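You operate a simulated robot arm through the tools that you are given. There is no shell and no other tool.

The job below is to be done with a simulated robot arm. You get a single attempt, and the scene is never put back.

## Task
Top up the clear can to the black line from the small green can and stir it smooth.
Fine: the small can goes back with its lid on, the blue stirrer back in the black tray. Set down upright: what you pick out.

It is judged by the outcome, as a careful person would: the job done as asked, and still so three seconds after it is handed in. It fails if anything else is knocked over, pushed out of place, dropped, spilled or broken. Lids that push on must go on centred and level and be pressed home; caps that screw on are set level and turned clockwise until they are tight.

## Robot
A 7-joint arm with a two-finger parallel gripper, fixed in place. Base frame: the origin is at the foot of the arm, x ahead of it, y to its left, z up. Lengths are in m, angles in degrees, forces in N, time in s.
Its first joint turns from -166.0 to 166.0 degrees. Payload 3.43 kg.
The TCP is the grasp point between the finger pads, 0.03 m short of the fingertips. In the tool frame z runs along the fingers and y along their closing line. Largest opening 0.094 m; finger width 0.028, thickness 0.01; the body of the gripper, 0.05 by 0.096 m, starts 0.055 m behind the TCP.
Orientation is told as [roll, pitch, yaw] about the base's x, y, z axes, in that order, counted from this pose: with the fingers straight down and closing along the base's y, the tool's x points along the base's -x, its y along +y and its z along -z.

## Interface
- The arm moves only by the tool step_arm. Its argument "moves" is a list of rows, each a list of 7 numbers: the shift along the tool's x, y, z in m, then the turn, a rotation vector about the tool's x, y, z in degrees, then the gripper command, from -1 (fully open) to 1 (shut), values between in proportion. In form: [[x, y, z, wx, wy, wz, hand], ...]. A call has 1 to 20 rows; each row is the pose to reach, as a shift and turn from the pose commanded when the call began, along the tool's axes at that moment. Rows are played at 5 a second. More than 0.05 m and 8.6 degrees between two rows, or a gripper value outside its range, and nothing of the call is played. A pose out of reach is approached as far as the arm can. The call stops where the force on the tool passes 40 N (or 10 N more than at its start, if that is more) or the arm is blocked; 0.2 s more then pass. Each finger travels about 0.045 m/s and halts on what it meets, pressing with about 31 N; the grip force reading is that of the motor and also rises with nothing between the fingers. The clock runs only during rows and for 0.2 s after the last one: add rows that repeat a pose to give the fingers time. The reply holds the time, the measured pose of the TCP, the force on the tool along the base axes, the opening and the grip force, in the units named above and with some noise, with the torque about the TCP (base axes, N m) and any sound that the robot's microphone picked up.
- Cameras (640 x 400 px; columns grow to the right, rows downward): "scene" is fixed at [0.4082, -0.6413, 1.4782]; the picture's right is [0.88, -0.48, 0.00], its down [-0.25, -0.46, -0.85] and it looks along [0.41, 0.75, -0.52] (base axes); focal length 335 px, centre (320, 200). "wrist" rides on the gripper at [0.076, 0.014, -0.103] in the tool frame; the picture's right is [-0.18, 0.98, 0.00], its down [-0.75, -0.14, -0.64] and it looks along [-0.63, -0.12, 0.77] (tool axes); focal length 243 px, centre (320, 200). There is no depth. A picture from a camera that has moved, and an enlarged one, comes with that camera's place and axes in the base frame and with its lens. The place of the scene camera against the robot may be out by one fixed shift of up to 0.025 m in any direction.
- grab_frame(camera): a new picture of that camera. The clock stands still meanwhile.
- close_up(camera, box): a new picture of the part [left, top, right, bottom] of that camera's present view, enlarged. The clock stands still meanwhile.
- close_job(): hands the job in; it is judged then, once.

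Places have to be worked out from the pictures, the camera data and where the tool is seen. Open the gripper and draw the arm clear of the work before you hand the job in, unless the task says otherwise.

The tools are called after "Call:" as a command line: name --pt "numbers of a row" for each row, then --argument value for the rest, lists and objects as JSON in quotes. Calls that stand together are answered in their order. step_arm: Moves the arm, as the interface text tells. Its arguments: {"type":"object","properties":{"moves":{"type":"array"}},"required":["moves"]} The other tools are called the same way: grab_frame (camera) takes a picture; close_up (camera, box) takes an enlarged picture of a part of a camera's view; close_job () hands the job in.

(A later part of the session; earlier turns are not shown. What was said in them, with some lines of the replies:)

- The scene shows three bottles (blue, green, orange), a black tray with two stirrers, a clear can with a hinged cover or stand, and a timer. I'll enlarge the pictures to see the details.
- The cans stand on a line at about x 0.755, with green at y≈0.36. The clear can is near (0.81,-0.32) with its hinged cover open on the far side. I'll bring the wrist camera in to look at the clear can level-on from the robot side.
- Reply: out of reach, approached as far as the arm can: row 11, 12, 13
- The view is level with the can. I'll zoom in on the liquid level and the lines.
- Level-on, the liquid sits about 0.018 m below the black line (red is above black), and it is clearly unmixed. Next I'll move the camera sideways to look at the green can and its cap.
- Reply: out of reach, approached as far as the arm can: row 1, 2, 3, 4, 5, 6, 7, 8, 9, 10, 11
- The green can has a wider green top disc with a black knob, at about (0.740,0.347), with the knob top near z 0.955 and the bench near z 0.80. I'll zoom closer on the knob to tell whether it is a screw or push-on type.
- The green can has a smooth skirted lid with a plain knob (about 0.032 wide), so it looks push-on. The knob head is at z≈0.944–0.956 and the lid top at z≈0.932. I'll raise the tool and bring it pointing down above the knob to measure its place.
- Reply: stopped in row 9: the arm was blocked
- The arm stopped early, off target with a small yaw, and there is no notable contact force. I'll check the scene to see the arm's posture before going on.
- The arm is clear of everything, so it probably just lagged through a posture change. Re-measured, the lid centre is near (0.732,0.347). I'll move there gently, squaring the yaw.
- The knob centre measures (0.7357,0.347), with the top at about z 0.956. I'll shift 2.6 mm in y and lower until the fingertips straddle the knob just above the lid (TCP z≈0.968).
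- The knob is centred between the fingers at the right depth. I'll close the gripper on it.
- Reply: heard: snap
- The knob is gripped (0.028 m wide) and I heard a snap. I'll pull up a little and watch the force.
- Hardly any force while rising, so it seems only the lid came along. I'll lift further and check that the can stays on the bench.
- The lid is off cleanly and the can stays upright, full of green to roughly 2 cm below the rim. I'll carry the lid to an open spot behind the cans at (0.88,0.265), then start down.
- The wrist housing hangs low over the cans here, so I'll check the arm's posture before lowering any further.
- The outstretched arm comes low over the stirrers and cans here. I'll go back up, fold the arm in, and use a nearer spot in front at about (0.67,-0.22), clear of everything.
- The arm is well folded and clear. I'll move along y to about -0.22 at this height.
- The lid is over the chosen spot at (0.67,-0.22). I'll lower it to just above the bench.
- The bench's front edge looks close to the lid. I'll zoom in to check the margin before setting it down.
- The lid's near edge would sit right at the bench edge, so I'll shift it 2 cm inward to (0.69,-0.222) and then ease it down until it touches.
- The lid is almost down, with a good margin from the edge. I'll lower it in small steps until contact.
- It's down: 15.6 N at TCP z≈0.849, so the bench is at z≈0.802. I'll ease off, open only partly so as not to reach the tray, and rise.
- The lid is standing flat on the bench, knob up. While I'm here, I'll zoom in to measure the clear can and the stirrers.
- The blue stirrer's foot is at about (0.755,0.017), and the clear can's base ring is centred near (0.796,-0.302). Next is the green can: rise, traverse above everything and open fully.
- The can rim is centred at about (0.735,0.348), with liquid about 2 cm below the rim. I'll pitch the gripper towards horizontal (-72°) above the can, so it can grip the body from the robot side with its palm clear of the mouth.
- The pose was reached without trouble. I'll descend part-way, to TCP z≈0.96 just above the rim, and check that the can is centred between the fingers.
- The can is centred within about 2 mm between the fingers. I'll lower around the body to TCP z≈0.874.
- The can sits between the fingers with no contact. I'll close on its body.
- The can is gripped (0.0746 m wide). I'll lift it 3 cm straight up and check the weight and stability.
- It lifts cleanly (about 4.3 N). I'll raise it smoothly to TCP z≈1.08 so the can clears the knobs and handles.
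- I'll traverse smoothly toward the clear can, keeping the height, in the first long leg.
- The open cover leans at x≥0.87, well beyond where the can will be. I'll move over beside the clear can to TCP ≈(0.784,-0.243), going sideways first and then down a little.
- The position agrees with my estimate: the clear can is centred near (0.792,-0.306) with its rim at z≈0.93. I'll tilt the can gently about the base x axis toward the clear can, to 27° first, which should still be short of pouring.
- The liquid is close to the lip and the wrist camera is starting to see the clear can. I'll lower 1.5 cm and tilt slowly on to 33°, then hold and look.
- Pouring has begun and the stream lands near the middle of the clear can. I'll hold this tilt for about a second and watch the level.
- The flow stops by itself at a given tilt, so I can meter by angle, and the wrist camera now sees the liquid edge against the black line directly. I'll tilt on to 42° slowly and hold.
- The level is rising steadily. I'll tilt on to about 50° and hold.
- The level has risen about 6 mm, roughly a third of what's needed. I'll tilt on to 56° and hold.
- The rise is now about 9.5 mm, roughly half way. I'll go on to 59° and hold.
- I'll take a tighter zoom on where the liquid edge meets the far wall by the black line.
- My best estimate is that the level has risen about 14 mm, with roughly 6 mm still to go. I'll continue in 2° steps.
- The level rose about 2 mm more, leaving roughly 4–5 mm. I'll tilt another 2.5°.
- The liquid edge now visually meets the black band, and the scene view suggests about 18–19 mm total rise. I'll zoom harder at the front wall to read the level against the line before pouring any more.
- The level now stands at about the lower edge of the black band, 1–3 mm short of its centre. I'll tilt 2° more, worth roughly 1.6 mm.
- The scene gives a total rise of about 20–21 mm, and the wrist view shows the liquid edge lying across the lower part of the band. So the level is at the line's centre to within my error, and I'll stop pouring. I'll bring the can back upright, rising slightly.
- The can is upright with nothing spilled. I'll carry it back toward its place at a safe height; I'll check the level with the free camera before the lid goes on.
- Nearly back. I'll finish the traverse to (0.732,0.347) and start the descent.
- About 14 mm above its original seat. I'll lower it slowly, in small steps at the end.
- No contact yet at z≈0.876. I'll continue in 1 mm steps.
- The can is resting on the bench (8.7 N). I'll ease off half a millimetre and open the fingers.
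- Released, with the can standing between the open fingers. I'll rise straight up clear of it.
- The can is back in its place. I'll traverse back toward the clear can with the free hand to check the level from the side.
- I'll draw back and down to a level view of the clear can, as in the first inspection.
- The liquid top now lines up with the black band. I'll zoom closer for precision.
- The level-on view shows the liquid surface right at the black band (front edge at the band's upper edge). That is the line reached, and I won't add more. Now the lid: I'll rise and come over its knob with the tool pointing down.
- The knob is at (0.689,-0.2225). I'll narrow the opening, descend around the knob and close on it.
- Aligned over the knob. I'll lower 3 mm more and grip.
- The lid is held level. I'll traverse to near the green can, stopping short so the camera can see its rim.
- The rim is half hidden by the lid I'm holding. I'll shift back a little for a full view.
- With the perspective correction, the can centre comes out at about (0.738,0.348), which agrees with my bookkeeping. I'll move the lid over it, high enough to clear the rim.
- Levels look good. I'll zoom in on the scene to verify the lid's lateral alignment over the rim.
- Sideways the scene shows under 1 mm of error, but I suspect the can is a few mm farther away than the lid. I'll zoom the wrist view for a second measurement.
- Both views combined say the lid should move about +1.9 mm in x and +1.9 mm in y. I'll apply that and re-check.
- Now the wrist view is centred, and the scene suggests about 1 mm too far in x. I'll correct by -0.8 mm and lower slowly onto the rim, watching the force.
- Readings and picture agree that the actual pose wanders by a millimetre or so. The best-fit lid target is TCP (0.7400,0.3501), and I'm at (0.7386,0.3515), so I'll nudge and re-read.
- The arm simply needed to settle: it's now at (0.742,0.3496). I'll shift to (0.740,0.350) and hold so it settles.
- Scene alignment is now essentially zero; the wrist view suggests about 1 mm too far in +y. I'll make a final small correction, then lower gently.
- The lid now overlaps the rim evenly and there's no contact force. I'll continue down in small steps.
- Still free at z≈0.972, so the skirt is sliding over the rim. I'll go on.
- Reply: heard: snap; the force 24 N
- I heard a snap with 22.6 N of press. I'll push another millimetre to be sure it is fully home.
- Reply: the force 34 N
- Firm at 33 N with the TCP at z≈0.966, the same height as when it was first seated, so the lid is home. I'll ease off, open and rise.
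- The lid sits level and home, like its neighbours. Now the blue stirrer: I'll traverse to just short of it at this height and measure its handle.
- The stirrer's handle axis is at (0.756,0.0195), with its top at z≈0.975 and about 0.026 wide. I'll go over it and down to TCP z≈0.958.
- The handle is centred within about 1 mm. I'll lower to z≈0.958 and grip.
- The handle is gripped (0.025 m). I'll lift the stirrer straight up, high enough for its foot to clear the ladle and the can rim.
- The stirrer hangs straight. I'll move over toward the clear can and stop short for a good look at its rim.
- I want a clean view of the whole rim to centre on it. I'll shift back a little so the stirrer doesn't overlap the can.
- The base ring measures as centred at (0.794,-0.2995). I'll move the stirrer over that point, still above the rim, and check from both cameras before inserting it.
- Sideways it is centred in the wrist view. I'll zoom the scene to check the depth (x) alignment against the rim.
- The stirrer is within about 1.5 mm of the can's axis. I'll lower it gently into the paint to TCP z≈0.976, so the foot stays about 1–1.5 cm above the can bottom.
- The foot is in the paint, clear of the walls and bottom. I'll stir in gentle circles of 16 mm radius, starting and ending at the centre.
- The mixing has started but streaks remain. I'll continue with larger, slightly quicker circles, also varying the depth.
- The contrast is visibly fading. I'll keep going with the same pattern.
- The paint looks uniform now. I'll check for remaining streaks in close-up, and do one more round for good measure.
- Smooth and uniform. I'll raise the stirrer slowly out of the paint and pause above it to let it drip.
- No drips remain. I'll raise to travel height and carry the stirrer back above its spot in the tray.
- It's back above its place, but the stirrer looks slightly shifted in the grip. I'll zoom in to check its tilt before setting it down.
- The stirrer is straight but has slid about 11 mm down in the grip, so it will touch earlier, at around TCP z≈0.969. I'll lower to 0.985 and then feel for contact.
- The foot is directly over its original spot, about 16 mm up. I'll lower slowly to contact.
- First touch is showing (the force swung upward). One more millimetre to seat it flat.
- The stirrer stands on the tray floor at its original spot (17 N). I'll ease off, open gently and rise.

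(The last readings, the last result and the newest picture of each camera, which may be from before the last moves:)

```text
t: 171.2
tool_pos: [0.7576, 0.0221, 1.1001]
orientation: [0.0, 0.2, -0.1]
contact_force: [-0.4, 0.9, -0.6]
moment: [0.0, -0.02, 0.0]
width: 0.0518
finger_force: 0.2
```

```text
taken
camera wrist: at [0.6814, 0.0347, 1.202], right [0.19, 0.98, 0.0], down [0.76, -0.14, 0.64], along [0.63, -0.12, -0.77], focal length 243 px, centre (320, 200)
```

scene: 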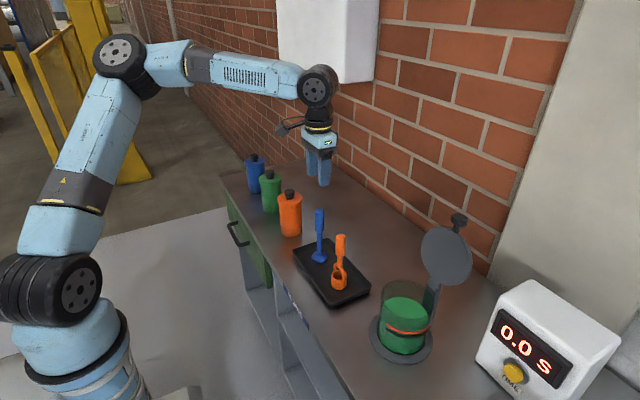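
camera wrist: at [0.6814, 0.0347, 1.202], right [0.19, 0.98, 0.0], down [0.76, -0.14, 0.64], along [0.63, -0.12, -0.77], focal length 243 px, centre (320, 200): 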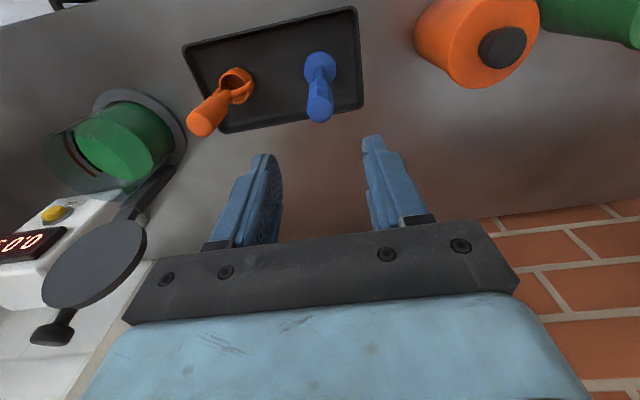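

Everything is set down: the stirrer stands upright and the lid is on. I'll draw the arm up and back, open, and inspect the final scene.

Call:
step_arm --pt "0.01 0.005 -0.02 0 0 0 -0.3" --pt "0.03 0.015 -0.05 0 0 0 -0.5" --pt "0.05 0.03 -0.08 0 0 0 -0.8" --pt "0.07 0.045 -0.1 0 0 0 -1" --pt "0.09 0.06 -0.12 0 0 0 -1" --pt "0.11 0.075 -0.135 0 0 0 -1" --pt "0.13 0.09 -0.145 0 0 0 -1" --pt "0.15 0.1 -0.148 0 0 0 -1" --pt "0.15 0.1 -0.148 0 0 0 -1"

Call:
grab_frame --camera "scene"

Call:
close_up --camera "scene" --box '[375, 280, 435, 350]'

Call:
close_up --camera "scene" --box '[230, 150, 380, 310]'

Call:
grab_frame --camera "wrist"

```text
t: 173.2
tool_pos: [0.6078, 0.1208, 1.2489]
orientation: [0.1, 0.2, -0.1]
contact_force: [-0.1, -1.1, 0.0]
moment: [0.0, -0.01, -0.01]
width: 0.0942
finger_force: 0.0
```

```text
taken
```

scene: 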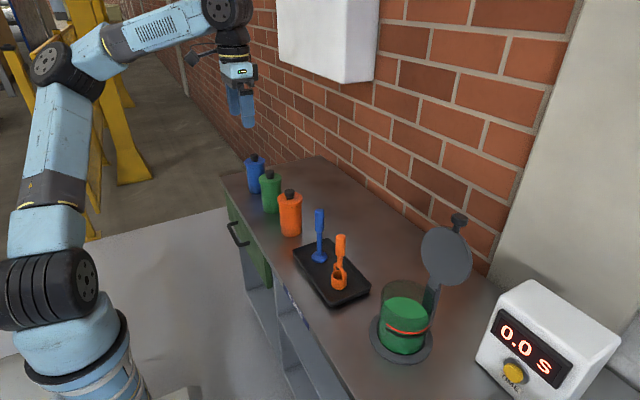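

```text
5.71 times, centred on (405, 315) of scene
camera zoom: at [0.4082, -0.6413, 1.4782], right [0.88, -0.48, 0.0], down [-0.25, -0.46, -0.85], along [0.41, 0.75, -0.52], focal length 1916 px, centre (-166, -457)
```

zoom: 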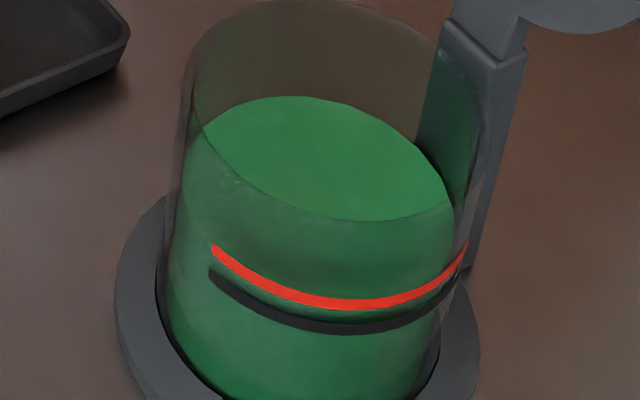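

```text
2.50 times, centred on (305, 230) of scene
camera zoom: at [0.4082, -0.6413, 1.4782], right [0.88, -0.48, 0.0], down [-0.25, -0.46, -0.85], along [0.41, 0.75, -0.52], focal length 838 px, centre (358, 125)
```

zoom: 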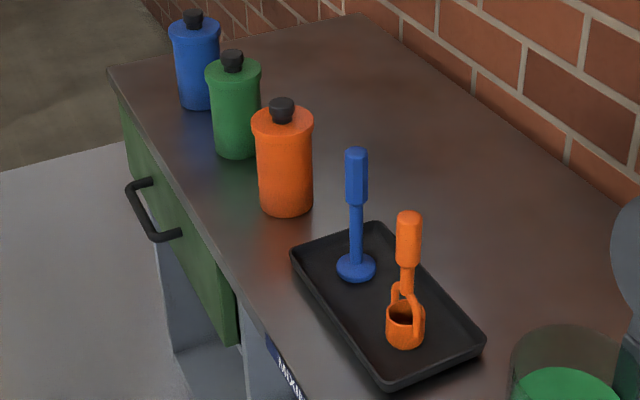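

```text
taken
camera wrist: at [0.5302, 0.135, 1.3521], right [0.19, 0.98, 0.0], down [0.75, -0.14, 0.64], along [0.63, -0.12, -0.77], focal length 243 px, centre (320, 200)
```

wrist: 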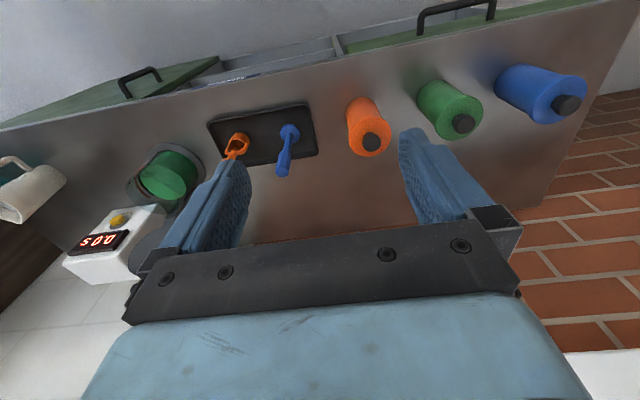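

The final check shows:
- **Clear can:** it holds smooth, uniform green at the black line.
- **Green can:** it stands in its place with the lid on level.
- **Blue stirrer:** it is upright in the black tray.
- **Everything else:** nothing has moved, and the open gripper is well clear.

I'm handing the job in.

Call:
close_job

```text
The job is handed in.
```

The clear can is topped up to the black line from the small green can and stirred smooth, and I've handed the job in. No verdict has come back yet.

- **Level:** the side view after pouring showed the surface at the upper edge of the black band, about 3 mm above its centre and well below the red line.
- **Stirring:** the paint is an even green with no streaks left.
- **Green can:** it is back in its place to within a few millimetres. The lid is on level, and I heard it snap when I pressed it home.
- **Blue stirrer:** it stands upright at its original spot in the black tray.

I saw no spills, and nothing else was moved. The arm is drawn back with the gripper open.
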